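You operate a simulated robot arm through the tools that you are given. There is no shell and no other tool. Be economical: measure what you need, move in short steps, check, and stop when the job is done.

You run a simulated two-armed robot. Do the job below in one go: nothing can be reset, and whatever is moved stays where it is left.

## Task
Wipe up the spill on the top of the workbench with the orange towel there and put it back.

Only the result counts: the job must be done as asked and must still hold three seconds after the hand-in. Knocking over, shifting, dropping, spilling or breaking anything else fails it. Flat cloth is picked up by pressing the open fingertips on it (5 to 10 N) and closing them slowly along it; thin cloth reads only 2 to 8 mm in the jaws.

## Robot
Two 7-joint arms with two-finger parallel grippers on one trunk, on a base that drives. Base frame: it is fixed to the floor where the robot stands at the start and does not move with it; the origin is under the middle of the robot, x ahead of it, y to its left, z up; the surface under the hand at the start is at about z = 86. Lengths are in cm, angles in degrees, forces in N, time in s.
The left shoulder is at the start at [5, 20.9, 117.1], the right one opposite. With the tool pointing down near the work surface each hand reaches from about 28 to 92 cm from the robot's upright axis, wherever it stands, measured 20 degrees to its own side. Places, roughly: orange towel [80, 10, 90]. Payload 4.4 kg a hand.
Tool frame (each hand has its own): the origin (TCP) lies between the finger pads and is the grasp point; the fingertips stand 2.3 cm ahead of it; z points along the fingers, y is the line along which they close. Largest opening 9.4 cm; finger width 3.8, thickness 1; the body of the gripper, 5.4 by 9.6 cm, starts 3.9 cm behind the TCP.
Orientation is that of the tool frame in the base frame, as a unit quaternion [w, x, y, z]. With the fingers straight down and closing along the base's y, the tool's x points along the base's -x, its y along +y and its z along -z.

## Interface
- The arms move only by the tool drive_tool. It takes "left_commands", "right_commands" or both (then of equal length, played together; a hand with none holds still); each is a list of rows, each a list of 7 numbers: the opening, from 0 (shut) to 1 (fully open), then the shift along the tool's x, y, z in units of 25 mm (1.0 is 25 mm), then the turn, a rotation vector about the tool's x, y, z in units of 6 degrees (1.0 is 6 degrees). In form: [[gripper, tx, ty, tz, ax, ay, az], ...]. A call has 1 to 10 rows; each row shifts and turns the commanded pose from where the row before left it, along the tool's axes as they then stand. A call with a number of a shift or a turn outside -1 to 1 is refused whole. A row lasts 0.2 s, in which the tool goes at most 5 cm and 8.6 degrees; a call with a longer step from one row to the next is refused whole, and so is a gripper value outside its range. A pose out of reach is approached as far as the arm can. The call stops where the force on the tool passes 40 N (or 10 N more than at its start, if that is more) or the arm is blocked; 0.2 s more then pass. The fingers move at their own pace (about 10.8 cm/s each) and stop on an object; they squeeze with about 32 N. The grip force told is the motor's: it shows also when the fingers shut on nothing. Time passes only in rows, and 0.2 s behind the last, so rows that do not move let the fingers close. The reply holds the time, the measured pose of the TCP, the force on the tool along the base axes, the opening and the grip force, in the units named above and with some noise, with the torque about the TCP (base axes, N m) and any sound that the robot's microphone picked up.
- Cameras (640 x 400 px; columns grow to the right, rows downward): "scene" is now at [15.85, -1.24, 134.91]; the picture's right is [-0.13, -0.99, 0.00], its down [-0.51, 0.07, -0.86] and it looks along [0.85, -0.11, -0.52] (base axes); focal length 252 px, centre (320, 200). "left" rides on the left gripper at [8.6, -1.6, -7.5] in its tool frame; the picture's right is [0.18, 0.98, 0.00], its down [-0.58, 0.11, -0.81] and it looks along [-0.79, 0.15, 0.59] (tool axes); focal length 243 px, centre (320, 200). "right" rides on the right gripper at [8.6, 1.6, -7.4] in its tool frame; the picture's right is [-0.18, 0.98, 0.00], its down [-0.58, -0.11, -0.81] and it looks along [-0.79, -0.15, 0.59] (tool axes); focal length 243 px, centre (320, 200).
- grab_frame(camera): a new picture of that camera. It takes no simulated time.
- move_column(by): slides the trunk up (or, below 0, down) by that many cm; the arms and the scene camera ride with it, the base frame stays. It gives what a move gives, with no picture.
- base_move(legs): drives the robot by 1 to 6 legs, each [ahead, left, turn to the left] in cm, cm and degrees, along the robot's own axes; the way and the turn of a leg run together, so that a leg with both is an arc; at most 150 cm and 180 degrees a leg. The arms and the cameras ride along, it lands a little off, and it stops where it bumps. It gives what a move gives.
- head_to(pan, tilt): turns the head with the scene camera to pan (to the left, within 80 degrees either way) and tilt (down, from -29 to 69), counted from straight ahead of the robot. It gives what a move gives.
- pixel_to_xyz(camera, pixels): for up to 12 pixels [column, row] of the newest picture of that camera ("zoom" is the newest enlarged one), the place [x, y, z] in the base frame of the surface seen there, good to about 0.3 cm. It takes no simulated time.
- zoom(camera, box): a new picture of the part [left, top, right, bottom] of that camera's present view, enlarged. It takes no simulated time.
- hand_in(): hands the job in; it is judged then, once.

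Keep the steps short. Do not move on a guess: measure, check each grasp and each placing, and mend mistakes. In all there are 80 turns and 78 pictures (those below and enlarged ones count). Leave the grippers open and the arms clear of the work at the hand-in unless told otherwise, and finish with a single line.

The tools are called after "Request:" by a JSON object that holds its "name" and its "arguments". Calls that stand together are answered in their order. drive_tool: Moves the arms, as the interface text tells. Its arguments: {"type":"object","properties":{"left_commands":{"type":"array","items":{"type":"array","items":{"type":"number"}}},"right_commands":{"type":"array","items":{"type":"array","items":{"type":"number"}}}},"required":[]} The other tools are called the same way: move_column (by) slides the trunk up or down; base_move (legs) drives the base; head_to (pan, tilt) turns the head that bears the scene camera; grab_frame (camera) takes a picture; pixel_to_xyz (camera, pixels) gives the place of the surface under pixels of a picture; zoom (camera, box) takes an enlarged picture of a part of a camera's view; hand_in () hands the job in.

At the start:

```text
time_s: 0.0
left_tcp_pos: [53.27, 13.14, 118.1]
left_orientation: [0.0, 0.0, 1.0, 0.0]
left_wrist_force: [-0.9, 0.4, 0.0]
left_ft_torque: [-0.01, 0.01, -0.03]
left_finger_gap: 9.42
left_grasp_force: 0.1
right_tcp_pos: [59.4, -38.36, 111.6]
right_orientation: [0.0, 0.0, 1.0, 0.0]
right_wrist_force: [-0.8, 0.1, -0.3]
right_ft_torque: [0.0, 0.02, -0.04]
right_finger_gap: 9.39
right_grasp_force: 0.1
trunk travel left (down, up): [-25.0, 31.3]
robot x, y, heading: [0.31, -0.05, -0.1]
head pan, tilt: [-7.6, 31.2]
```

scene: 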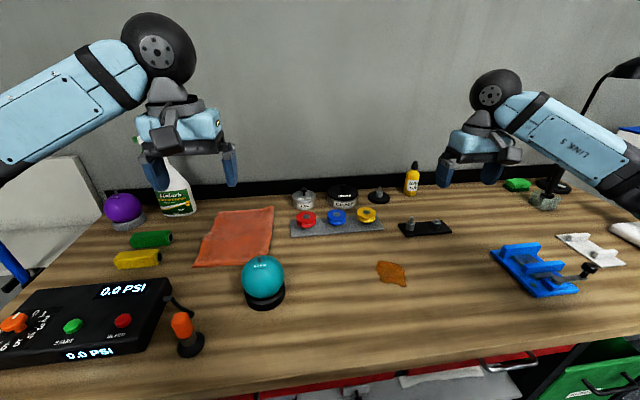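
right: 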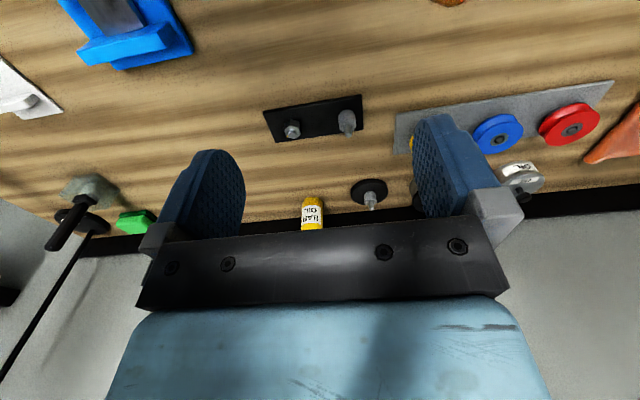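
left: 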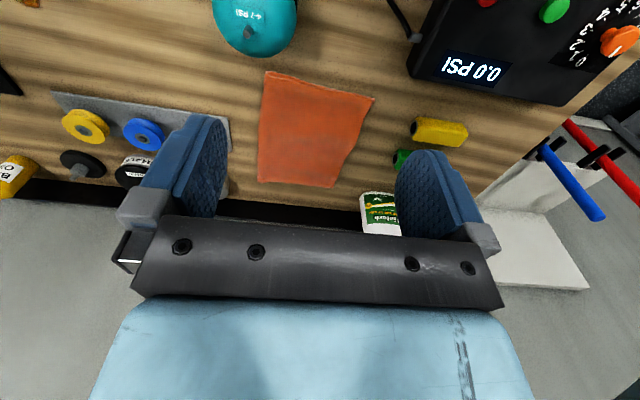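

The towel lies at about (235,237) and the spill at about (391,272) in the scene picture. I'll measure both and look closer.

Request:
{"name": "pixel_to_xyz", "arguments": {"camera": "scene", "pixels": [[218, 211], [273, 207], [268, 264], [195, 266], [235, 237], [391, 272], [377, 262], [404, 284], [391, 262], [330, 280], [263, 280], [435, 272]]}}

Request:
{"name": "zoom", "arguments": {"camera": "scene", "box": [180, 190, 440, 320]}}

```text
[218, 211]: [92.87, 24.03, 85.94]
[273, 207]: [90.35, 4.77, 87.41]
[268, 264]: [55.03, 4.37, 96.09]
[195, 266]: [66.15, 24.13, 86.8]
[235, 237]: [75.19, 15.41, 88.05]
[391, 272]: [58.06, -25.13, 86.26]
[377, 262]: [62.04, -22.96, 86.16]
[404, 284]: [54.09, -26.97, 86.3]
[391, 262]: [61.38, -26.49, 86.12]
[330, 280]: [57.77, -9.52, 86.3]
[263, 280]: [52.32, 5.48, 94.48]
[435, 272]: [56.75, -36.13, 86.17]
```

```text
2.46 times, centred on (310, 255) of scene
```

zoom: 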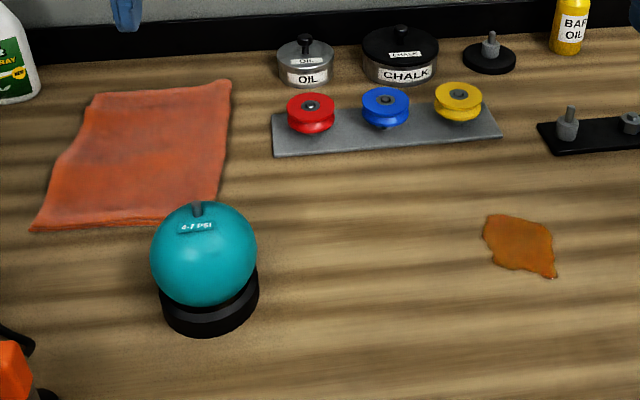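

I need the towel outline and its thickness in detail.

Request:
{"name": "pixel_to_xyz", "arguments": {"camera": "zoom", "pixels": [[95, 95], [228, 85], [225, 140], [212, 190], [35, 226], [130, 220], [160, 160], [100, 150], [75, 135], [275, 155], [55, 222], [130, 235]]}}

Request:
{"name": "pixel_to_xyz", "arguments": {"camera": "zoom", "pixels": [[487, 216], [550, 232], [555, 276], [490, 262], [520, 245], [484, 235], [100, 190], [170, 190], [160, 110], [272, 125], [530, 270], [285, 60]]}}

Request:
{"name": "grab_frame", "arguments": {"camera": "left"}}

Request:
{"name": "pixel_to_xyz", "arguments": {"camera": "left", "pixels": [[266, 72], [373, 98], [258, 182], [334, 187], [310, 130], [268, 100], [262, 150], [228, 150], [353, 145], [412, 130], [380, 205], [255, 55]]}}

```text
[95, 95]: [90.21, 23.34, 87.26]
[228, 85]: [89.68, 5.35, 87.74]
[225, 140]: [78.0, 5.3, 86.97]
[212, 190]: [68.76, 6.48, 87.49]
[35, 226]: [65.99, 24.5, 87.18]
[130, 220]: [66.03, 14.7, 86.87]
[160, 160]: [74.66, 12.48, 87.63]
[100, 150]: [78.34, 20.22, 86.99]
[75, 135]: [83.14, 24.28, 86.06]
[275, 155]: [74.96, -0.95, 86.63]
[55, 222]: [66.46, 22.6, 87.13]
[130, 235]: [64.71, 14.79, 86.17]
```

```text
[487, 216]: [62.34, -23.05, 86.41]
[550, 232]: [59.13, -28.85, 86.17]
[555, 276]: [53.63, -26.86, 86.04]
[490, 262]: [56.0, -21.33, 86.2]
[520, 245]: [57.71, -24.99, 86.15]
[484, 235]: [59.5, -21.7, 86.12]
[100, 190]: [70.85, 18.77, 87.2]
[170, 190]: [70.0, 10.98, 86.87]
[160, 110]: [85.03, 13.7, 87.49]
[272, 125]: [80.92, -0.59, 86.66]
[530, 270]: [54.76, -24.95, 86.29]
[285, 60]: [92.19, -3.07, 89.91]
```

```text
73 pictures are left
```

left: 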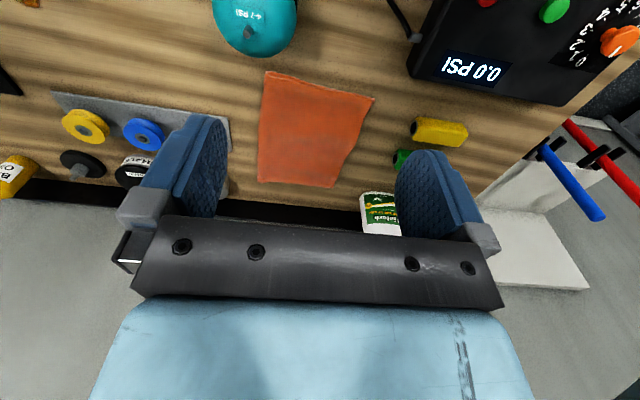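

```text
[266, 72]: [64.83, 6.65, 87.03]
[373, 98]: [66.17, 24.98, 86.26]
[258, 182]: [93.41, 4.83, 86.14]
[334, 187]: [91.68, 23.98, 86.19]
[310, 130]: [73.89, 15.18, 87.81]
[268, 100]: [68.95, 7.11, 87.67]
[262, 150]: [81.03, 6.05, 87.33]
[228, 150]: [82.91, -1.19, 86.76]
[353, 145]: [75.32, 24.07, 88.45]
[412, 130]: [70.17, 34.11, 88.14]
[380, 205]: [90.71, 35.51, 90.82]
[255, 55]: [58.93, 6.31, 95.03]
```

The towel spans x 65–92, y 5–24 and is about 1 cm thick. The spill spans x 53.5–62, y −21 to −29. I'll grip the middle of the near edge with the left hand. First I'll move it above (68.5, 15) and draw the right hand back out of the way.

Request:
{"name": "drive_tool", "arguments": {"left_commands": [[1, -0.62, 0.08, 0, 0, 0, 0], [1, -0.62, 0.08, 0, 0, 0, 0], [1, -0.62, 0.08, 0, 0, 0, 0], [1, -0.62, 0.08, 0, 0, 0, 0], [1, -0.62, 0.08, 0.2, 0, 0, 0], [1, -0.62, 0.08, 1, 0, 0, 0], [1, -0.62, 0.08, 1, 0, 0, 0], [1, -0.62, 0.08, 1, 0, 0, 0], [1, -0.62, 0.08, 1, 0, 0, 0], [1, -0.62, 0.08, 1, 0, 0, 0]], "right_commands": [[1, 0.6, -0.5, 0, 0, 0, 0], [1, 0.6, -0.5, 0, 0, 0, 0], [1, 0.6, -0.5, 0, 0, 0, 0], [1, 0.6, -0.5, 0, 0, 0, 0], [1, 0.6, -0.5, 0, 0, 0, 0], [1, 0.6, -0.5, 0, 0, 0, 0], [1, 0.6, -0.5, 0, 0, 0, 0], [1, 0.6, -0.5, 0, 0, 0, 0], [1, 0.6, -0.5, 0, 0, 0, 0], [1, 0.6, -0.5, 0, 0, 0, 0]]}}

Request:
{"name": "grab_frame", "arguments": {"camera": "scene"}}

```text
time_s: 2.2
left_tcp_pos: [68.78, 15.09, 105.12]
left_orientation: [-0.001, 0.0, 1.0, 0.0]
left_wrist_force: [0.5, 0.2, 0.8]
left_ft_torque: [0.02, 0.03, 0.0]
left_finger_gap: 9.4
left_grasp_force: 0.1
right_tcp_pos: [44.51, -50.88, 111.53]
right_orientation: [0.0, -0.001, 1.0, 0.0]
right_wrist_force: [0.5, 0.5, 0.3]
right_ft_torque: [0.01, 0.01, 0.01]
right_finger_gap: 9.4
right_grasp_force: 0.0
trunk travel left (down, up): [-25.0, 31.3]
robot x, y, heading: [-0.11, 0.12, -0.4]
head pan, tilt: [-7.6, 31.2]
```

```text
72 pictures are left
```

scene: 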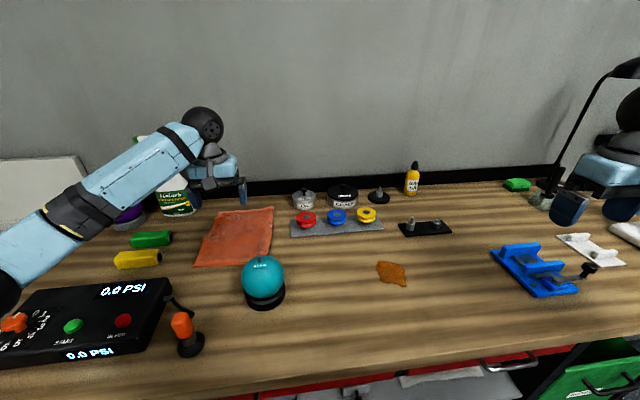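

The hand is above the edge and the right arm is clear. I'll lower the fingertips to about 2 cm above the cloth, 60% open.

Request:
{"name": "drive_tool", "arguments": {"left_commands": [[0.8, 0, 0, 1, 0, 0, 0], [0.7, 0, 0, 1, 0, 0, 0], [0.6, 0, 0, 1, 0, 0, 0], [0.6, 0, 0, 1, 0, 0, 0], [0.6, 0, 0, 1, 0, 0, 0], [0.6, 0.1, 0, 0.4, 0, 0, 0]]}}

Request:
{"name": "grab_frame", "arguments": {"camera": "left"}}

Request:
{"name": "zoom", "arguments": {"camera": "scene", "box": [160, 180, 320, 280]}}

```text
time_s: 3.6
left_tcp_pos: [68.6, 15.17, 91.68]
left_orientation: [0.0, 0.0, 1.0, 0.0]
left_wrist_force: [-0.8, -1.3, -0.6]
left_ft_torque: [-0.02, 0.0, 0.03]
left_finger_gap: 5.64
left_grasp_force: 0.1
right_tcp_pos: [44.52, -50.97, 111.57]
right_orientation: [0.001, 0.0, 1.0, 0.0]
right_wrist_force: [-0.7, -0.7, -0.2]
right_ft_torque: [0.01, -0.02, 0.02]
right_finger_gap: 9.4
right_grasp_force: 0.0
trunk travel left (down, up): [-25.0, 31.3]
robot x, y, heading: [-0.32, -0.19, -0.1]
head pan, tilt: [-7.6, 31.2]
```

```text
71 pictures are left
```

left: 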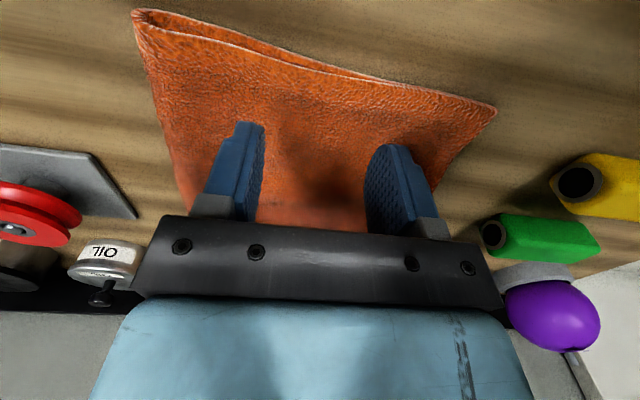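

```text
4.00 times, centred on (240, 230) of scene
```

zoom: 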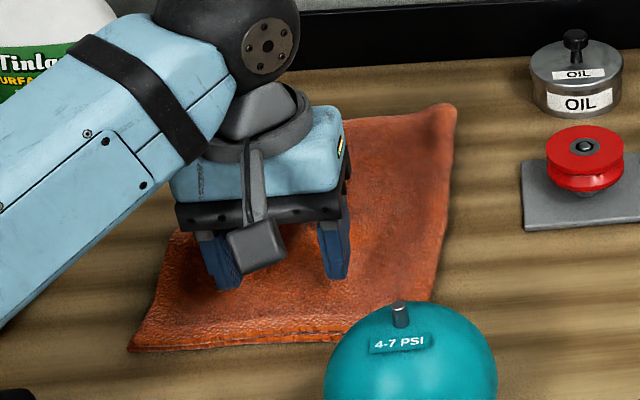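

The near edge looks double, as if the towel is folded. I'll zoom in to find where the fold is.

Request:
{"name": "zoom", "arguments": {"camera": "left", "box": [100, 0, 300, 125]}}

Request:
{"name": "zoom", "arguments": {"camera": "left", "box": [340, 60, 540, 185]}}

```text
3.20 times, centred on (200, 62) of left
```

zoom: 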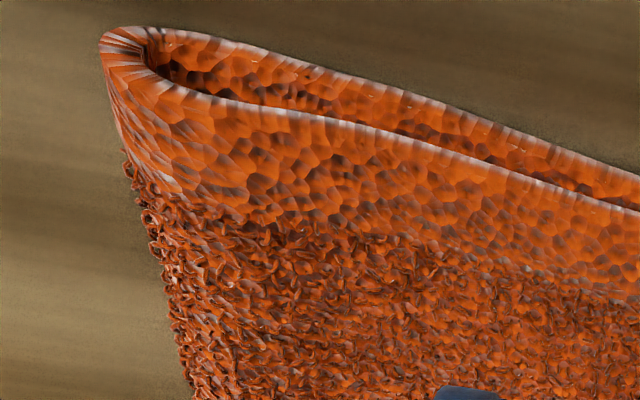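

```text
3.20 times, centred on (440, 122) of left
```

zoom: 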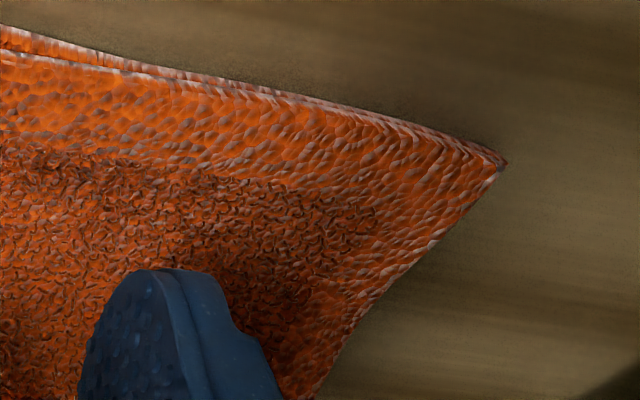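

The fold runs along the right side (y≈5) and the layers are open elsewhere. I'll grip across the fold instead, with one finger outside it and one on the cloth, so the towel stays folded. Now I'll rise and move above (77.5, 6).

Request:
{"name": "drive_tool", "arguments": {"left_commands": [[0.6, 0, 0, -1, 0, 0, 0], [0.6, 0, 0, -1, 0, 0, 0], [0.6, -0.9, -0.92, 0, 0, 0, 0], [0.6, -0.9, -0.92, 0, 0, 0, 0], [0.6, -0.9, -0.92, 0, 0, 0, 0], [0.6, -0.9, -0.92, 0, 0, 0, 0]]}}

Request:
{"name": "grab_frame", "arguments": {"camera": "left"}}

Request:
{"name": "zoom", "arguments": {"camera": "scene", "box": [180, 160, 340, 260]}}

```text
time_s: 5.0
left_tcp_pos: [77.53, 5.89, 96.5]
left_orientation: [0.0, -0.001, 1.0, 0.001]
left_wrist_force: [-0.1, -0.5, -1.0]
left_ft_torque: [0.02, -0.02, 0.01]
left_finger_gap: 5.63
left_grasp_force: 0.1
right_tcp_pos: [44.45, -50.97, 111.48]
right_orientation: [0.0, 0.001, 1.0, 0.001]
right_wrist_force: [-0.2, -1.6, -0.4]
right_ft_torque: [0.05, 0.0, 0.01]
right_finger_gap: 9.38
right_grasp_force: 0.0
trunk travel left (down, up): [-25.0, 31.3]
robot x, y, heading: [-0.1, -0.28, -0.0]
head pan, tilt: [-7.6, 31.2]
```

```text
67 pictures are left
```

left: 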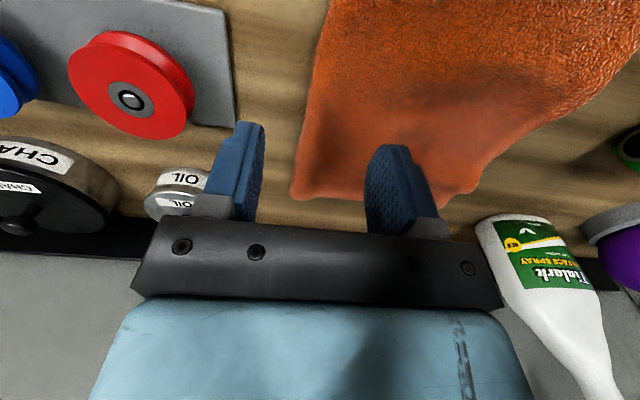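

```text
4.00 times, centred on (260, 210) of scene
```

zoom: 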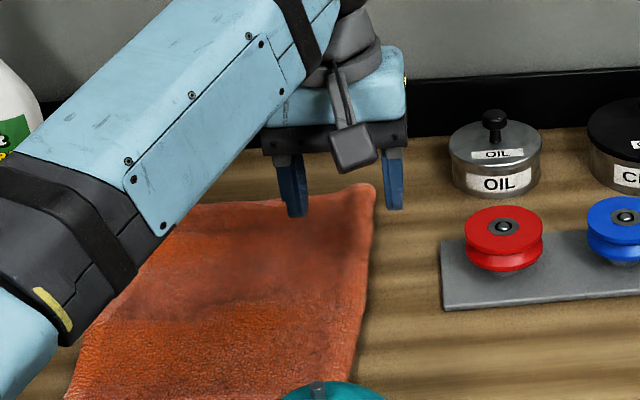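

I'll measure the fold edge and the plate edge near the fingers.

Request:
{"name": "pixel_to_xyz", "arguments": {"camera": "left", "pixels": [[312, 80], [306, 110], [300, 140], [320, 80], [320, 120], [340, 120], [236, 122], [232, 60], [150, 40], [280, 90], [297, 185], [330, 60]]}}

```text
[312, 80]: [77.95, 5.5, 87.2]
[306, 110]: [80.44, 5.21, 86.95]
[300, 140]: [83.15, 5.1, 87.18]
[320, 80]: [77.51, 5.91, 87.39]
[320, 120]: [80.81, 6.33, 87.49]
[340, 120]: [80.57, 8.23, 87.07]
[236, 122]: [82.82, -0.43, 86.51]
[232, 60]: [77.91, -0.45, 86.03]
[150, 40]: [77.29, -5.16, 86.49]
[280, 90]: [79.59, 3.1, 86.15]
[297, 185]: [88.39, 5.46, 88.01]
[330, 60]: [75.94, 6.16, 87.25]
```

The fold edge is at y≈5.3, and the finger inner faces at y≈3.1 and 8.7 straddle it. I'll lower until there is light contact.

Request:
{"name": "drive_tool", "arguments": {"left_commands": [[0.6, 0, 0, 1, 0, 0, 0], [0.6, 0, 0, 1, 0, 0, 0], [0.6, 0, 0, 0.5, 0, 0, 0], [0.6, 0, 0, 0.2, 0, 0, 0], [0.6, 0, 0, 0.12, 0, 0, 0], [0.6, 0, 0, 0.12, 0, 0, 0]]}}

```text
time_s: 6.4
left_tcp_pos: [77.45, 5.92, 89.28]
left_orientation: [-0.001, 0.0, 1.0, 0.0]
left_wrist_force: [0.0, 0.6, 0.9]
left_ft_torque: [0.01, 0.0, 0.02]
left_finger_gap: 5.63
left_grasp_force: 0.1
right_tcp_pos: [44.43, -50.95, 111.61]
right_orientation: [-0.001, -0.001, 1.0, 0.0]
right_wrist_force: [0.4, 0.6, -1.1]
right_ft_torque: [0.0, -0.01, -0.04]
right_finger_gap: 9.42
right_grasp_force: 0.2
trunk travel left (down, up): [-25.0, 31.3]
robot x, y, heading: [0.32, -0.07, -0.1]
head pan, tilt: [-7.6, 31.2]
```

Tips are at about z 87.0 with no clear force yet. I'll go down in small steps to a light press.

Request:
{"name": "drive_tool", "arguments": {"left_commands": [[0.6, 0, 0, 0.1, 0, 0, 0], [0.6, 0, 0, 0.1, 0, 0, 0], [0.6, 0, 0, 0, 0, 0, 0]]}}

```text
time_s: 7.2
left_tcp_pos: [77.49, 5.88, 88.84]
left_orientation: [0.002, 0.001, 1.0, 0.0]
left_wrist_force: [2.0, 0.8, 7.1]
left_ft_torque: [0.25, -0.05, -0.06]
left_finger_gap: 5.61
left_grasp_force: 0.0
right_tcp_pos: [44.43, -50.97, 111.7]
right_orientation: [0.0, 0.0, 1.0, 0.0]
right_wrist_force: [-0.1, 0.1, -0.3]
right_ft_torque: [0.03, -0.04, 0.0]
right_finger_gap: 9.37
right_grasp_force: 0.1
trunk travel left (down, up): [-25.0, 31.3]
robot x, y, heading: [0.18, -0.12, -0.1]
head pan, tilt: [-7.6, 31.2]
```

It presses with 7 N, which is right. I'll close slowly.

Request:
{"name": "drive_tool", "arguments": {"left_commands": [[0.53, 0, 0, 0, 0, 0, 0], [0.46, 0, 0, 0, 0, 0, 0], [0.39, 0, 0, 0, 0, 0, 0], [0.32, 0, 0, 0, 0, 0, 0], [0.25, 0, 0, 0, 0, 0, 0], [0.18, 0, 0, 0, 0, 0, 0], [0.12, 0, 0, 0, 0, 0, 0], [0.06, 0, 0, 0, 0, 0, 0], [0, 0, 0, 0, 0, 0, 0], [0, 0, 0, 0, 0, 0, 0]]}}

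Request:
{"name": "grab_frame", "arguments": {"camera": "left"}}

```text
time_s: 9.4
left_tcp_pos: [77.45, 5.81, 88.95]
left_orientation: [0.001, 0.0, 1.0, 0.0]
left_wrist_force: [-0.5, 1.4, 10.0]
left_ft_torque: [0.12, -0.01, -0.01]
left_finger_gap: 0.7
left_grasp_force: 32.5
right_tcp_pos: [44.28, -50.99, 111.73]
right_orientation: [0.001, 0.001, 1.0, 0.0]
right_wrist_force: [-0.1, -0.5, 0.3]
right_ft_torque: [0.0, 0.02, -0.02]
right_finger_gap: 9.4
right_grasp_force: 0.0
trunk travel left (down, up): [-25.0, 31.3]
robot x, y, heading: [-0.03, -0.11, 0.3]
head pan, tilt: [-7.6, 31.2]
```

```text
65 pictures are left
```

left: 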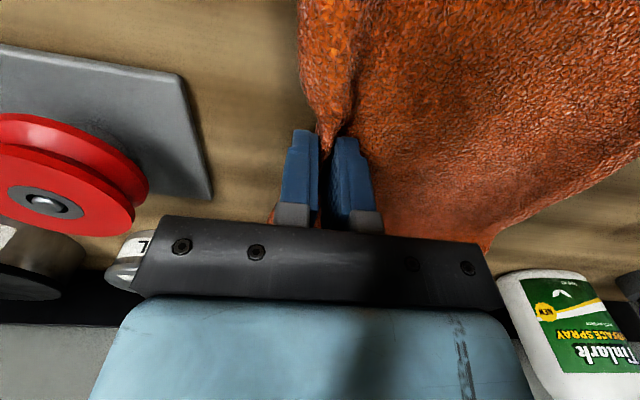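

The gap is 0.7 cm, so cloth is gripped. I'll lift gently and check.

Request:
{"name": "drive_tool", "arguments": {"left_commands": [[0, 0, 0, -0.5, 0, 0, 0], [0, 0, 0, -0.8, 0, 0, 0], [0, 0, 0, -0.8, 0, 0, 0], [0, 0, 0, -0.8, 0, 0, 0], [0, 0, 0, -0.8, 0, 0, 0], [0, 0, 0, -0.8, 0, 0, 0], [0, 0, 0, 0, 0, 0, 0]]}}

Request:
{"name": "grab_frame", "arguments": {"camera": "scene"}}

Request:
{"name": "grab_frame", "arguments": {"camera": "left"}}

```text
time_s: 11.0
left_tcp_pos: [77.51, 5.96, 99.95]
left_orientation: [-0.001, 0.001, 1.0, 0.001]
left_wrist_force: [-0.2, -0.5, -0.2]
left_ft_torque: [0.06, -0.01, 0.03]
left_finger_gap: 0.64
left_grasp_force: 31.8
right_tcp_pos: [44.44, -50.92, 111.61]
right_orientation: [-0.001, 0.0, 1.0, 0.001]
right_wrist_force: [0.5, -0.6, -0.3]
right_ft_torque: [0.01, 0.01, 0.01]
right_finger_gap: 9.4
right_grasp_force: 0.1
trunk travel left (down, up): [-25.0, 31.3]
robot x, y, heading: [-0.15, 0.02, 0.1]
head pan, tilt: [-7.6, 31.2]
```

```text
64 pictures are left
```

scene: 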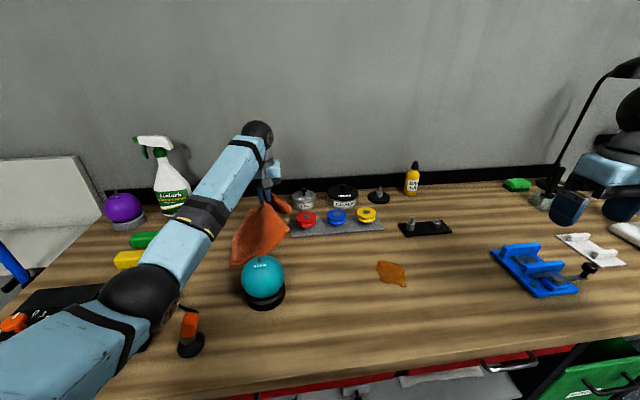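

```text
63 pictures are left
```

left: 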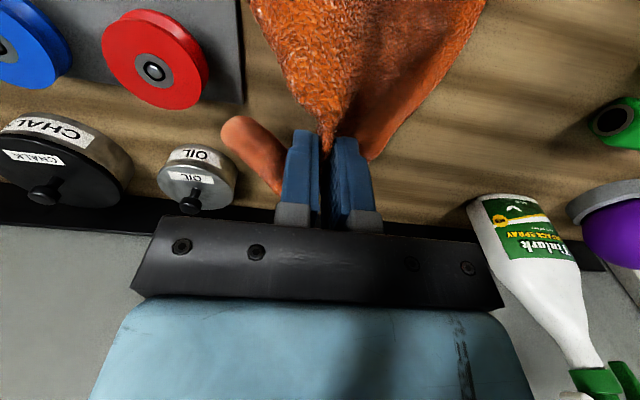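

It's held as a folded bundle. The drooping far corner hangs near the oil tin, so I'll go straight up first.

Request:
{"name": "drive_tool", "arguments": {"left_commands": [[0, 0.1, 0.1, -0.8, 0, 0, 0], [0, 0.1, 0.1, -1, 0, 0, 0], [0, 0, 0, -1, 0, 0, 0], [0, 0, 0, -1, 0, 0, 0], [0, 0, 0, -1, 0, 0, 0], [0, 0, 0, -1, 0, 0, 0], [0, 0, 0, -1, 0, 0, 0], [0, 0, 0, -1, 0, 0, 0], [0, 0, 0, -1, 0, 0, 0], [0, 0, 0, -1, 0, 0, 0]]}}

Request:
{"name": "grab_frame", "arguments": {"camera": "scene"}}

```text
time_s: 13.2
left_tcp_pos: [76.94, 6.35, 124.55]
left_orientation: [-0.001, 0.001, 1.0, 0.0]
left_wrist_force: [0.9, -0.3, -1.1]
left_ft_torque: [0.0, 0.05, 0.0]
left_finger_gap: 0.65
left_grasp_force: 32.0
right_tcp_pos: [44.4, -50.99, 111.67]
right_orientation: [0.0, 0.0, 1.0, 0.001]
right_wrist_force: [-0.4, 0.0, -0.1]
right_ft_torque: [-0.01, -0.03, -0.02]
right_finger_gap: 9.42
right_grasp_force: 0.0
trunk travel left (down, up): [-25.0, 31.3]
robot x, y, heading: [-0.05, 0.26, -0.2]
head pan, tilt: [-7.6, 31.2]
```

```text
62 pictures are left
```

scene: 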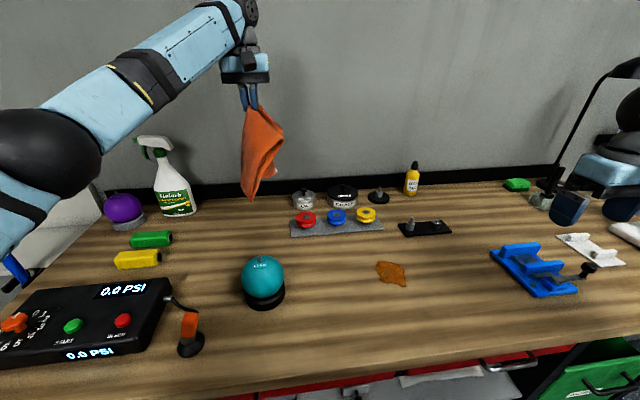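

The cloth hangs cleanly. I'll check its lowest point before carrying it.

Request:
{"name": "pixel_to_xyz", "arguments": {"camera": "scene", "pixels": [[253, 196], [250, 185], [262, 140], [275, 130], [262, 259], [305, 212], [367, 211], [425, 228], [491, 252]]}}

```text
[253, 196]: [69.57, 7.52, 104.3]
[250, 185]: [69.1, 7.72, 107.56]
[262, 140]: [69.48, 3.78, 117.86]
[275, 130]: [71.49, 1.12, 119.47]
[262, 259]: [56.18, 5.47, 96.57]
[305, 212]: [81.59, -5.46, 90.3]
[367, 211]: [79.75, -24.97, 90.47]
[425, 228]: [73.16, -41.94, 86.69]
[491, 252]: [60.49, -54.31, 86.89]
```

The lowest point is z≈103, clear of everything. I'll carry it to (60,−8).

Request:
{"name": "drive_tool", "arguments": {"left_commands": [[0, 0.4, -0.3, 0, 0, 0, 0], [0, 0.75, -0.64, 0, 0, 0, 0], [0, 0.75, -0.64, 0, 0, 0, 0], [0, 0.75, -0.64, 0, 0, 0, 0], [0, 0.75, -0.64, 0, 0, 0, 0], [0, 0.75, -0.64, 0, 0, 0, 0], [0, 0.75, -0.64, 0, 0, 0, 0], [0, 0.75, -0.64, 0, 0, 0, 0], [0, 0.75, -0.64, 0, 0, 0, 0], [0, 0.4, -0.3, 0, 0, 0, 0]]}}

Request:
{"name": "grab_frame", "arguments": {"camera": "scene"}}

```text
time_s: 15.4
left_tcp_pos: [59.95, -7.97, 124.45]
left_orientation: [0.0, 0.0, 1.0, 0.0]
left_wrist_force: [-0.7, -0.5, -0.4]
left_ft_torque: [0.01, 0.02, -0.02]
left_finger_gap: 0.6
left_grasp_force: 31.6
right_tcp_pos: [44.38, -50.91, 111.56]
right_orientation: [0.0, 0.001, 1.0, 0.001]
right_wrist_force: [-0.1, -0.4, -0.2]
right_ft_torque: [-0.03, -0.01, 0.02]
right_finger_gap: 9.38
right_grasp_force: 0.1
trunk travel left (down, up): [-25.0, 31.3]
robot x, y, heading: [0.19, 0.57, -0.2]
head pan, tilt: [-7.6, 31.2]
```

```text
61 pictures are left
```

scene: 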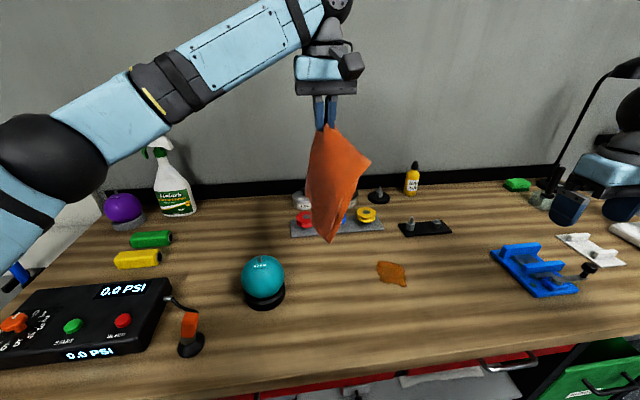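

I'll lower so the tail touches near y −12, short of the spill.

Request:
{"name": "drive_tool", "arguments": {"left_commands": [[0, 0.1, -0.25, 0.8, 0, 0, 0], [0, 0.1, -0.25, 1, 0, 0, 0], [0, 0.1, -0.25, 1, 0, 0, 0], [0, 0.1, -0.25, 1, 0, 0, 0], [0, 0.1, -0.25, 1, 0, 0, 0], [0, 0.1, -0.25, 1, 0, 0, 0], [0, 0.1, -0.1, 0.8, 0, 0, 0]]}}

Request:
{"name": "grab_frame", "arguments": {"camera": "scene"}}

```text
time_s: 17.0
left_tcp_pos: [58.37, -11.92, 107.87]
left_orientation: [0.0, 0.0, 1.0, 0.0]
left_wrist_force: [0.2, -1.1, -0.7]
left_ft_torque: [0.01, -0.03, 0.04]
left_finger_gap: 0.66
left_grasp_force: 32.0
right_tcp_pos: [44.4, -50.88, 111.47]
right_orientation: [0.0, 0.0, 1.0, 0.0]
right_wrist_force: [-0.5, -0.5, 0.3]
right_ft_torque: [0.0, -0.01, 0.01]
right_finger_gap: 9.41
right_grasp_force: 0.0
trunk travel left (down, up): [-25.0, 31.3]
robot x, y, heading: [0.0, -0.1, -0.1]
head pan, tilt: [-7.6, 31.2]
```

```text
60 pictures are left
```

scene: 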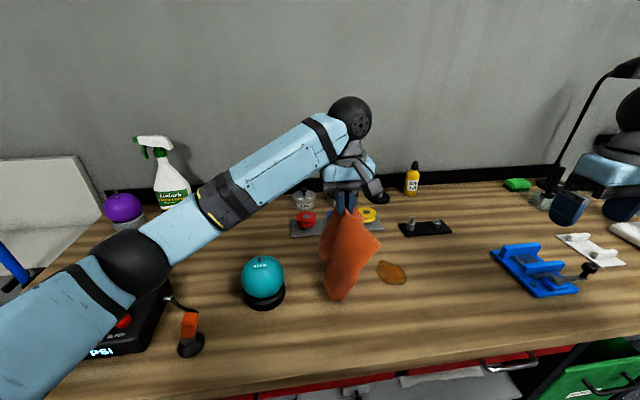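

The tail is about to touch. I'll lay it down toward the spill, heading for (58,−25, 91).

Request:
{"name": "drive_tool", "arguments": {"left_commands": [[0, 0, -0.58, 0.74, 0, 0, 0], [0, 0, -0.58, 0.74, 0, 0, 0], [0, 0, -0.58, 0.74, 0, 0, 0], [0, 0, -0.58, 0.74, 0, 0, 0], [0, 0, -0.58, 0.74, 0, 0, 0], [0, 0, -0.58, 0.74, 0, 0, 0], [0, 0, -0.58, 0.74, 0, 0, 0], [0, 0, -0.58, 0.74, 0, 0, 0], [0, 0, -0.58, 0.74, 0, 0, 0]]}}

Request:
{"name": "grab_frame", "arguments": {"camera": "scene"}}

Request:
{"name": "grab_frame", "arguments": {"camera": "left"}}

```text
time_s: 19.0
left_tcp_pos: [58.39, -24.9, 91.41]
left_orientation: [0.001, 0.0, 1.0, 0.0]
left_wrist_force: [-0.1, 0.5, -0.7]
left_ft_torque: [0.03, 0.01, -0.03]
left_finger_gap: 0.64
left_grasp_force: 32.0
right_tcp_pos: [44.53, -51.0, 111.46]
right_orientation: [0.0, -0.001, 1.0, 0.0]
right_wrist_force: [0.3, 0.5, -0.6]
right_ft_torque: [-0.01, 0.01, 0.01]
right_finger_gap: 9.41
right_grasp_force: 0.1
trunk travel left (down, up): [-25.0, 31.3]
robot x, y, heading: [-0.25, -0.26, 0.1]
head pan, tilt: [-7.6, 31.2]
```

```text
59 pictures are left
```

scene: 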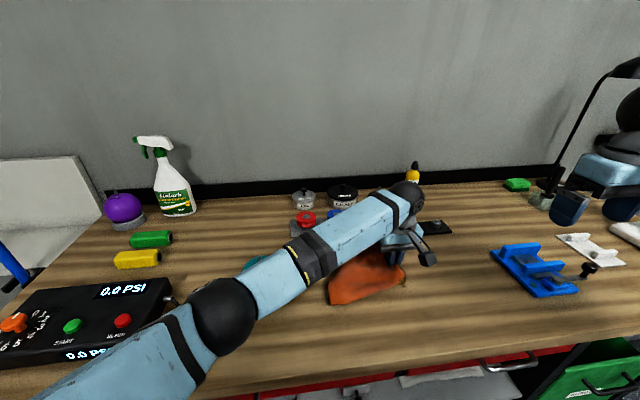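

```text
58 pictures are left
```

left: 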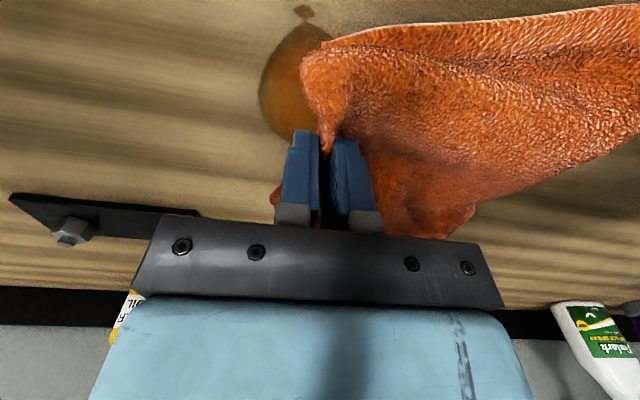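

The forearm passes over the ball, so I'll check how high it is there.

Request:
{"name": "pixel_to_xyz", "arguments": {"camera": "scene", "pixels": [[230, 315], [265, 300], [290, 270], [330, 245], [250, 262], [240, 275], [275, 255]]}}

Request:
{"name": "zoom", "arguments": {"camera": "scene", "box": [200, 220, 440, 370]}}

```text
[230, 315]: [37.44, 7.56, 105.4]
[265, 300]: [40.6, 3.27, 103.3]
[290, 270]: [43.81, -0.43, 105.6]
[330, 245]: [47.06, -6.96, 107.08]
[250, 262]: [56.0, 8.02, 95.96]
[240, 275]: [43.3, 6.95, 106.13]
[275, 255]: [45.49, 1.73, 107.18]
```

```text
2.67 times, centred on (320, 295) of scene
```

zoom: 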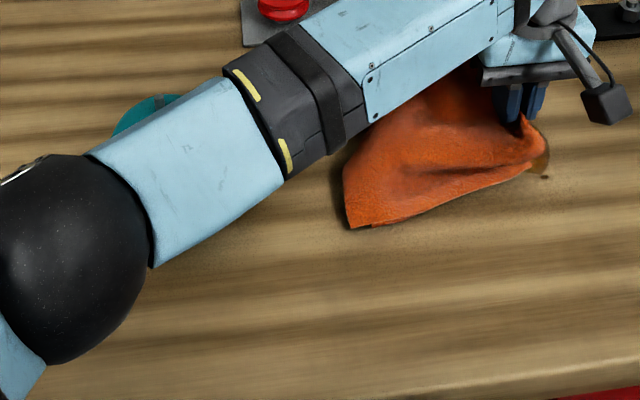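

The clearance to the ball is only a few centimetres. I'll raise the trunk 10 cm so the elbow and forearm stand higher, then lower the tool again.

Request:
{"name": "move_column", "arguments": {"by": 10}}

Request:
{"name": "drive_tool", "arguments": {"left_commands": [[0, 0, 0.4, 0.1, 0, 0, 0], [0, 0, 0.4, 0.1, 0, 0, 0], [0, 0, 0, 0.7, 0, 0, 0], [0, 0, -0.4, 0.7, 0, 0, 0], [0, 0, -0.4, 0.7, 0, 0, 0], [0, 0, 0, 0.7, 0, 0, 0], [0, 0, 0, 0.7, 0, 0, 0]]}}

Request:
{"name": "grab_frame", "arguments": {"camera": "scene"}}

Request:
{"name": "grab_frame", "arguments": {"camera": "left"}}

```text
time_s: 20.3
left_tcp_pos: [58.36, -24.89, 101.37]
left_orientation: [0.001, 0.0, 1.0, 0.0]
left_wrist_force: [-0.7, 0.8, -0.1]
left_ft_torque: [0.06, -0.02, 0.01]
left_finger_gap: 0.61
left_grasp_force: 31.6
right_tcp_pos: [44.44, -50.96, 121.41]
right_orientation: [0.001, 0.0, 1.0, 0.0]
right_wrist_force: [0.2, -0.3, -0.4]
right_ft_torque: [0.01, -0.01, -0.01]
right_finger_gap: 9.42
right_grasp_force: 0.0
trunk travel left (down, up): [-35.0, 21.3]
robot x, y, heading: [0.13, -0.06, -0.2]
head pan, tilt: [-7.6, 31.2]
```

```text
time_s: 21.9
left_tcp_pos: [58.49, -24.97, 92.11]
left_orientation: [0.0, 0.0, 1.0, 0.0]
left_wrist_force: [-0.1, -0.3, 0.4]
left_ft_torque: [0.01, 0.01, 0.0]
left_finger_gap: 0.62
left_grasp_force: 32.0
right_tcp_pos: [44.46, -51.02, 121.67]
right_orientation: [0.0, -0.001, 1.0, 0.0]
right_wrist_force: [-0.3, 0.4, 1.3]
right_ft_torque: [0.01, 0.02, 0.01]
right_finger_gap: 9.38
right_grasp_force: 0.1
trunk travel left (down, up): [-35.0, 21.3]
robot x, y, heading: [0.25, -0.16, -0.1]
head pan, tilt: [-7.6, 31.2]
```

```text
56 pictures are left
```

scene: 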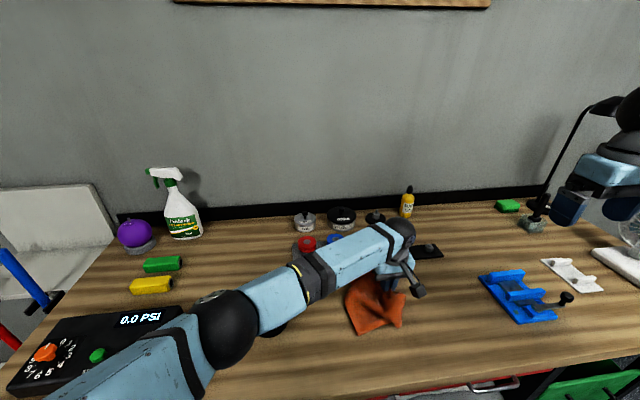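

```text
55 pictures are left
```

left: 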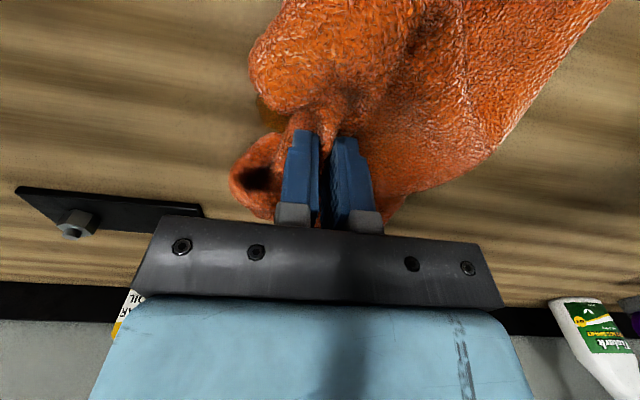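

The cloth bunch now sits over the spill. I'll press down slowly until there is about 8–10 N.

Request:
{"name": "drive_tool", "arguments": {"left_commands": [[0, 0, 0, 0.5, 0, 0, 0], [0, 0, 0, 0.4, 0, 0, 0], [0, 0, 0, 0.2, 0, 0, 0], [0, 0, 0, 0, 0, 0, 0]]}}

```text
time_s: 22.9
left_tcp_pos: [58.21, -25.06, 89.58]
left_orientation: [0.001, 0.0, 1.0, -0.001]
left_wrist_force: [1.9, -0.5, 14.9]
left_ft_torque: [0.0, -0.02, 0.0]
left_finger_gap: 0.62
left_grasp_force: 31.9
right_tcp_pos: [44.38, -50.9, 121.73]
right_orientation: [0.0, 0.0, 1.0, 0.0]
right_wrist_force: [-0.3, 0.4, 1.0]
right_ft_torque: [0.01, 0.0, 0.04]
right_finger_gap: 9.4
right_grasp_force: 0.1
trunk travel left (down, up): [-35.0, 21.3]
robot x, y, heading: [0.08, -0.21, 0.2]
head pan, tilt: [-7.6, 31.2]
```

It presses with 15 N. I'll wipe a stroke along x at y −25, first to x≈62.5, then to 52.5 and back.

Request:
{"name": "drive_tool", "arguments": {"left_commands": [[0, -0.85, 0, 0, 0, 0, 0], [0, -0.85, 0, 0, 0, 0, 0], [0, 0.8, 0, 0, 0, 0, 0], [0, 0.8, 0, 0, 0, 0, 0], [0, 0.8, 0, 0, 0, 0, 0], [0, 0.8, 0, 0, 0, 0, 0], [0, 0.8, 0, 0, 0, 0, 0], [0, -0.6, -0.4, 0, 0, 0, 0], [0, -0.6, -0.4, 0, 0, 0, 0], [0, -0.6, 0, 0, 0, 0, 0]]}}

Request:
{"name": "grab_frame", "arguments": {"camera": "left"}}

Request:
{"name": "grab_frame", "arguments": {"camera": "scene"}}

```text
time_s: 25.1
left_tcp_pos: [55.99, -24.85, 89.48]
left_orientation: [0.0, -0.003, 1.0, 0.003]
left_wrist_force: [-2.2, 1.3, 5.6]
left_ft_torque: [0.06, 0.0, 0.01]
left_finger_gap: 0.63
left_grasp_force: 32.1
left hand out of reach, approached as far as the arm can: row 1, 2
right_tcp_pos: [44.46, -51.06, 121.54]
right_orientation: [-0.001, 0.0, 1.0, 0.0]
right_wrist_force: [1.1, 0.0, -0.2]
right_ft_torque: [0.01, 0.05, -0.01]
right_finger_gap: 9.41
right_grasp_force: 0.1
trunk travel left (down, up): [-35.0, 21.3]
robot x, y, heading: [-0.08, -0.18, 0.2]
head pan, tilt: [-7.6, 31.2]
```

```text
54 pictures are left
```

left: 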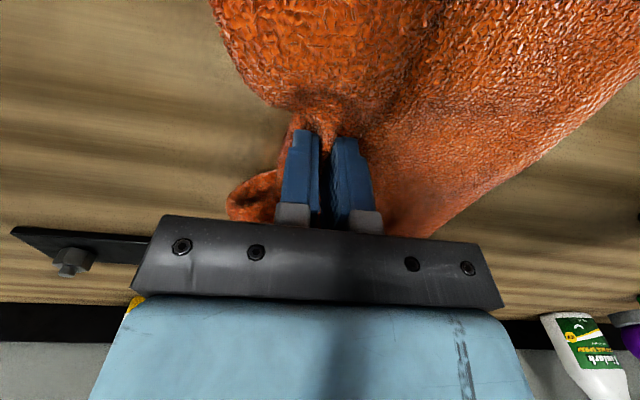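

```text
53 pictures are left
```

scene: 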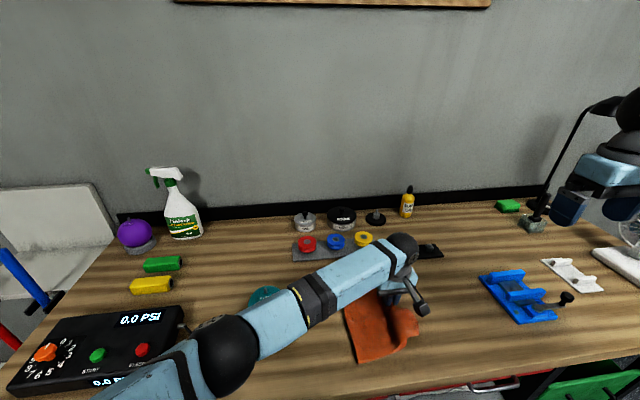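

The left hand reaches its limit near x 59 here. I'll lift and swing aside to see how much of the spill is left.

Request:
{"name": "drive_tool", "arguments": {"left_commands": [[0, 0, 0, -1, 0, 0, 0], [0, 0, 0.3, -1, 0, 0, 0], [0, 0, 0.3, -1, 0, 0, 0], [0, 0, 0.6, -1, 0, 0, 0], [0, 0, 0.8, -1, 0, 0, 0], [0, 0, 0.8, -1, 0, 0, 0], [0, 0, 0.8, -1, 0, 0, 0], [0, 0, 0.8, -1, 0, 0, 0], [0, 0, 0.8, -1, 0, 0, 0], [0, 0, 0.8, -1, 0, 0, 0]]}}

Request:
{"name": "grab_frame", "arguments": {"camera": "scene"}}

Request:
{"name": "zoom", "arguments": {"camera": "scene", "box": [320, 230, 480, 330]}}

```text
time_s: 27.3
left_tcp_pos: [55.37, -10.35, 114.92]
left_orientation: [0.0, 0.0, 1.0, 0.0]
left_wrist_force: [-0.5, 0.1, -0.4]
left_ft_torque: [-0.03, -0.03, 0.05]
left_finger_gap: 0.62
left_grasp_force: 32.4
right_tcp_pos: [44.35, -50.93, 121.61]
right_orientation: [0.001, -0.001, 1.0, 0.0]
right_wrist_force: [0.0, -0.8, 1.2]
right_ft_torque: [-0.02, -0.01, 0.01]
right_finger_gap: 9.41
right_grasp_force: 0.1
trunk travel left (down, up): [-35.0, 21.3]
robot x, y, heading: [0.18, -0.16, -0.1]
head pan, tilt: [-7.6, 31.2]
```

```text
52 pictures are left
```

scene: 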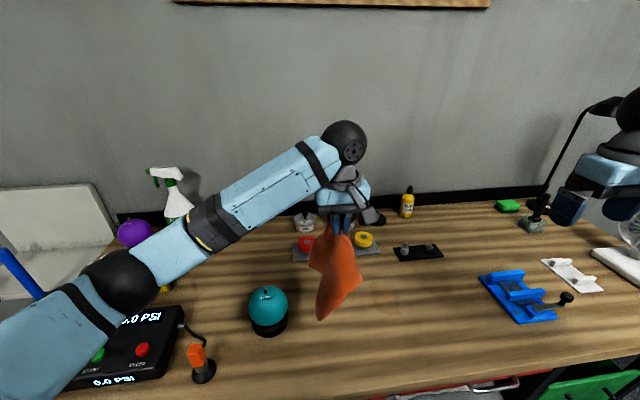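

```text
4.00 times, centred on (400, 280) of scene
```

zoom: 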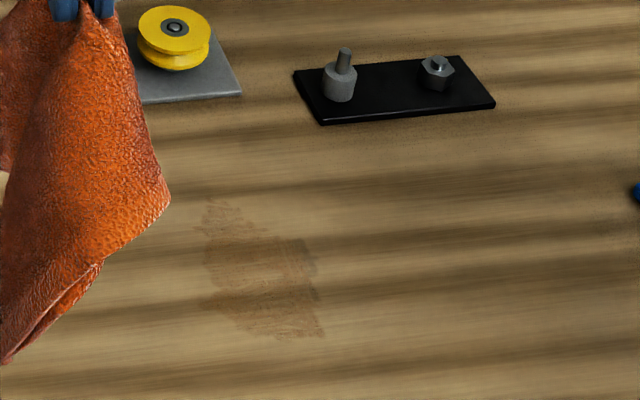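

Most of it is gone and a faint stain remains. To reach all of it, I'll turn the base 15° to the right with the cloth held high, then measure the stain.

Request:
{"name": "pixel_to_xyz", "arguments": {"camera": "zoom", "pixels": [[215, 205], [205, 300], [310, 240], [325, 335], [265, 270]]}}

Request:
{"name": "base_move", "arguments": {"legs": [[0, 0, -15]]}}

Request:
{"name": "grab_frame", "arguments": {"camera": "scene"}}

```text
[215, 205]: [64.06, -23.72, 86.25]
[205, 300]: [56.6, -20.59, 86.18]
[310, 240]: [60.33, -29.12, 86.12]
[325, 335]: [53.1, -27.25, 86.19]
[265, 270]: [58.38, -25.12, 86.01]
```

```text
time_s: 28.6
left_tcp_pos: [50.77, -24.58, 114.76]
left_orientation: [0.0, 0.131, 0.991, 0.0]
left_wrist_force: [0.5, -0.1, -1.1]
left_ft_torque: [0.02, 0.0, 0.08]
left_finger_gap: 0.62
left_grasp_force: 32.0
right_tcp_pos: [29.65, -60.67, 121.59]
right_orientation: [0.0, 0.132, 0.991, 0.0]
right_wrist_force: [-0.4, 0.0, 0.6]
right_ft_torque: [-0.01, 0.0, 0.02]
right_finger_gap: 9.42
right_grasp_force: 0.1
trunk travel left (down, up): [-35.0, 21.3]
robot x, y, heading: [0.24, 0.32, -14.9]
head pan, tilt: [-7.6, 31.2]
```

```text
50 pictures are left
```

scene: 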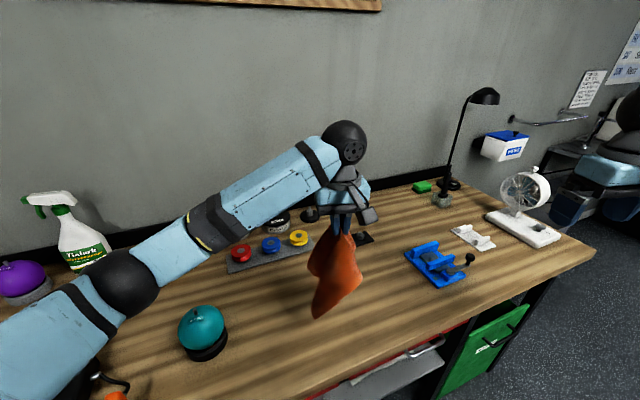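

The turn succeeded. I'll re-lay the cloth over the stain centre with the tail toward +y.

Request:
{"name": "drive_tool", "arguments": {"left_commands": [[0, -0.47, 1, 0.75, 0, 0, 0], [0, -0.47, 1, 0.75, 0, 0, 0], [0, -0.47, 1, 0.75, 0, 0, 0], [0, -0.47, 1, 0.75, 0, 0, 0], [0, -0.27, -0.62, 1, 0, 0, 0], [0, -0.27, -0.62, 1, 0, 0, 0], [0, -0.27, -0.62, 1, 0, 0, 0], [0, -0.27, -0.62, 1, 0, 0, 0], [0, -0.27, -0.62, 1, 0, 0, 0], [0, -0.27, -0.62, 1, 0, 0, 0]]}}

Request:
{"name": "drive_tool", "arguments": {"left_commands": [[0, 0, 0, 0.5, 0, 0, 0], [0, 0, 0, 0.4, 0, 0, 0], [0, 0, 0, 0.15, 0, 0, 0], [0, 0, 0, 0, 0, 0, 0]]}}

Request:
{"name": "grab_frame", "arguments": {"camera": "scene"}}

Request:
{"name": "grab_frame", "arguments": {"camera": "left"}}

```text
time_s: 30.8
left_tcp_pos: [59.42, -26.34, 92.3]
left_orientation: [0.0, 0.132, 0.991, 0.001]
left_wrist_force: [0.9, 0.2, -0.5]
left_ft_torque: [0.0, -0.01, 0.12]
left_finger_gap: 0.63
left_grasp_force: 32.2
right_tcp_pos: [29.61, -60.79, 121.49]
right_orientation: [0.0, 0.132, 0.991, 0.0]
right_wrist_force: [-0.2, 0.0, -0.6]
right_ft_torque: [0.0, -0.01, 0.0]
right_finger_gap: 9.41
right_grasp_force: 0.0
trunk travel left (down, up): [-35.0, 21.3]
robot x, y, heading: [0.24, -0.37, -15.0]
head pan, tilt: [-7.6, 31.2]
```

```text
time_s: 31.8
left_tcp_pos: [59.46, -26.28, 89.71]
left_orientation: [0.0, 0.131, 0.991, 0.0]
left_wrist_force: [1.0, -0.5, 2.5]
left_ft_torque: [-0.03, 0.07, 0.13]
left_finger_gap: 0.64
left_grasp_force: 31.5
right_tcp_pos: [29.59, -60.73, 121.56]
right_orientation: [0.0, 0.131, 0.991, 0.0]
right_wrist_force: [-0.5, 0.1, 0.1]
right_ft_torque: [-0.03, 0.01, -0.01]
right_finger_gap: 9.4
right_grasp_force: 0.1
trunk travel left (down, up): [-35.0, 21.3]
robot x, y, heading: [0.08, 0.34, -15.0]
head pan, tilt: [-7.6, 31.2]
```

```text
49 pictures are left
```

scene: 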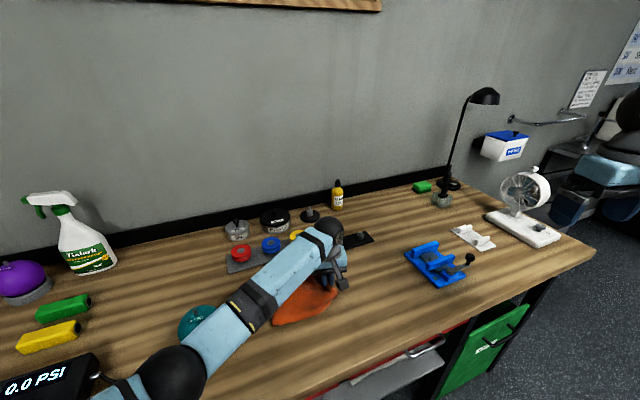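

```text
48 pictures are left
```

left: 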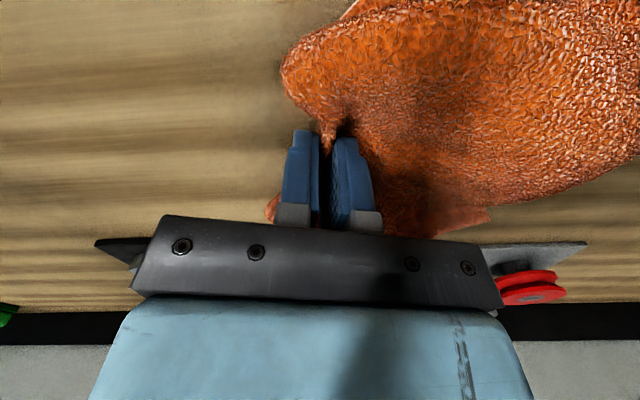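

Light contact only. I'll press a bit more and stroke along base x, with the pattern at y −26 and then shifting to −23.

Request:
{"name": "drive_tool", "arguments": {"left_commands": [[0, 0, 0, 0.16, 0, 0, 0], [0, -0.85, 0.23, 0, 0, 0, 0], [0, -0.85, 0.23, 0, 0, 0, 0], [0, 0.85, -0.23, 0, 0, 0, 0], [0, 0.85, -0.23, 0, 0, 0, 0], [0, 0.85, -0.23, 0, 0, 0, 0], [0, 0.85, -0.23, 0, 0, 0, 0], [0, 0.85, -0.23, 0, 0, 0, 0], [0, 0.26, 0.97, 0, 0, 0, 0]]}}

Request:
{"name": "drive_tool", "arguments": {"left_commands": [[0, -0.85, 0.23, 0, 0, 0, 0], [0, -0.85, 0.23, 0, 0, 0, 0], [0, -0.85, 0.23, 0, 0, 0, 0], [0, -0.85, 0.23, 0, 0, 0, 0], [0, -0.85, 0.23, 0, 0, 0, 0], [0, 0.85, -0.23, 0, 0, 0, 0], [0, 0.85, -0.23, 0, 0, 0, 0], [0, 0.85, -0.23, 0, 0, 0, 0], [0, 0.85, -0.23, 0, 0, 0, 0]]}}

```text
time_s: 33.8
left_tcp_pos: [52.84, -23.69, 89.28]
left_orientation: [0.0, 0.131, 0.991, 0.0]
left_wrist_force: [0.0, -0.4, 0.9]
left_ft_torque: [-0.01, 0.02, 0.08]
left_finger_gap: 0.65
left_grasp_force: 32.1
right_tcp_pos: [29.61, -60.65, 121.69]
right_orientation: [-0.001, 0.131, 0.991, -0.001]
right_wrist_force: [0.1, 0.3, 0.6]
right_ft_torque: [-0.03, 0.01, -0.01]
right_finger_gap: 9.41
right_grasp_force: 0.0
trunk travel left (down, up): [-35.0, 21.3]
robot x, y, heading: [0.05, 0.19, -15.4]
head pan, tilt: [-7.6, 31.2]
```

```text
time_s: 35.8
left_tcp_pos: [56.57, -23.0, 89.92]
left_orientation: [0.01, 0.126, 0.992, 0.005]
left_wrist_force: [0.2, -1.1, -0.1]
left_ft_torque: [-0.03, -0.01, 0.09]
left_finger_gap: 0.66
left_grasp_force: 32.4
right_tcp_pos: [29.63, -60.78, 121.59]
right_orientation: [0.0, 0.132, 0.991, -0.001]
right_wrist_force: [-1.2, 0.5, -0.8]
right_ft_torque: [0.03, 0.03, 0.01]
right_finger_gap: 9.4
right_grasp_force: 0.0
trunk travel left (down, up): [-35.0, 21.3]
robot x, y, heading: [-0.02, 0.15, -15.0]
head pan, tilt: [-7.6, 31.2]
```

The contact is light and the pose is slightly off what I commanded. I'll look.

Request:
{"name": "grab_frame", "arguments": {"camera": "scene"}}

Request:
{"name": "grab_frame", "arguments": {"camera": "left"}}

Request:
{"name": "zoom", "arguments": {"camera": "scene", "box": [120, 220, 360, 370]}}

```text
47 pictures are left
```

scene: 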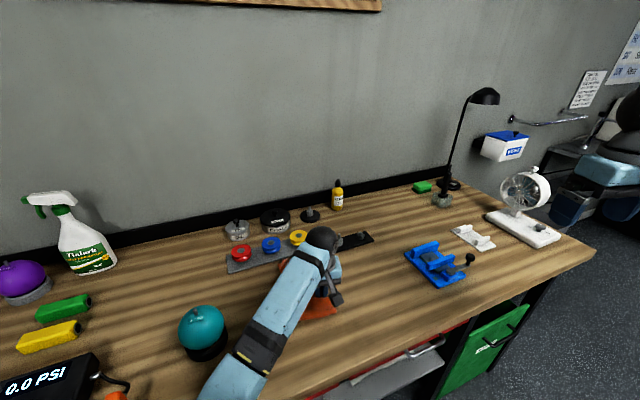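

```text
46 pictures are left
```

left: 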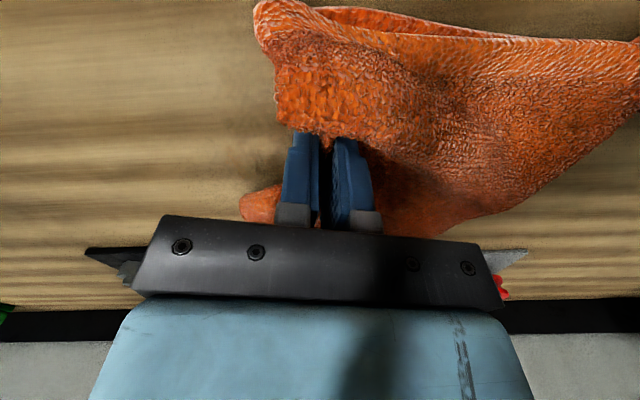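

```text
2.67 times, centred on (240, 295) of scene
```

zoom: 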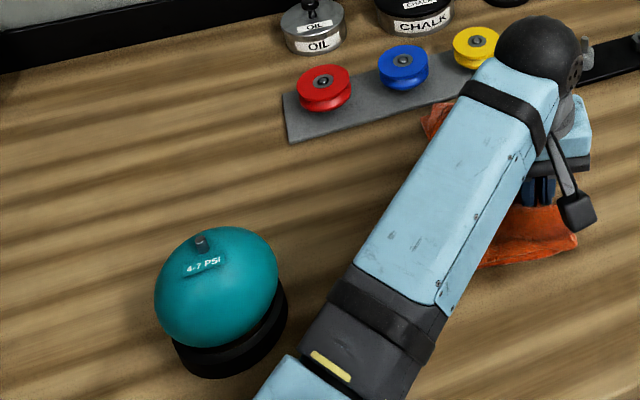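

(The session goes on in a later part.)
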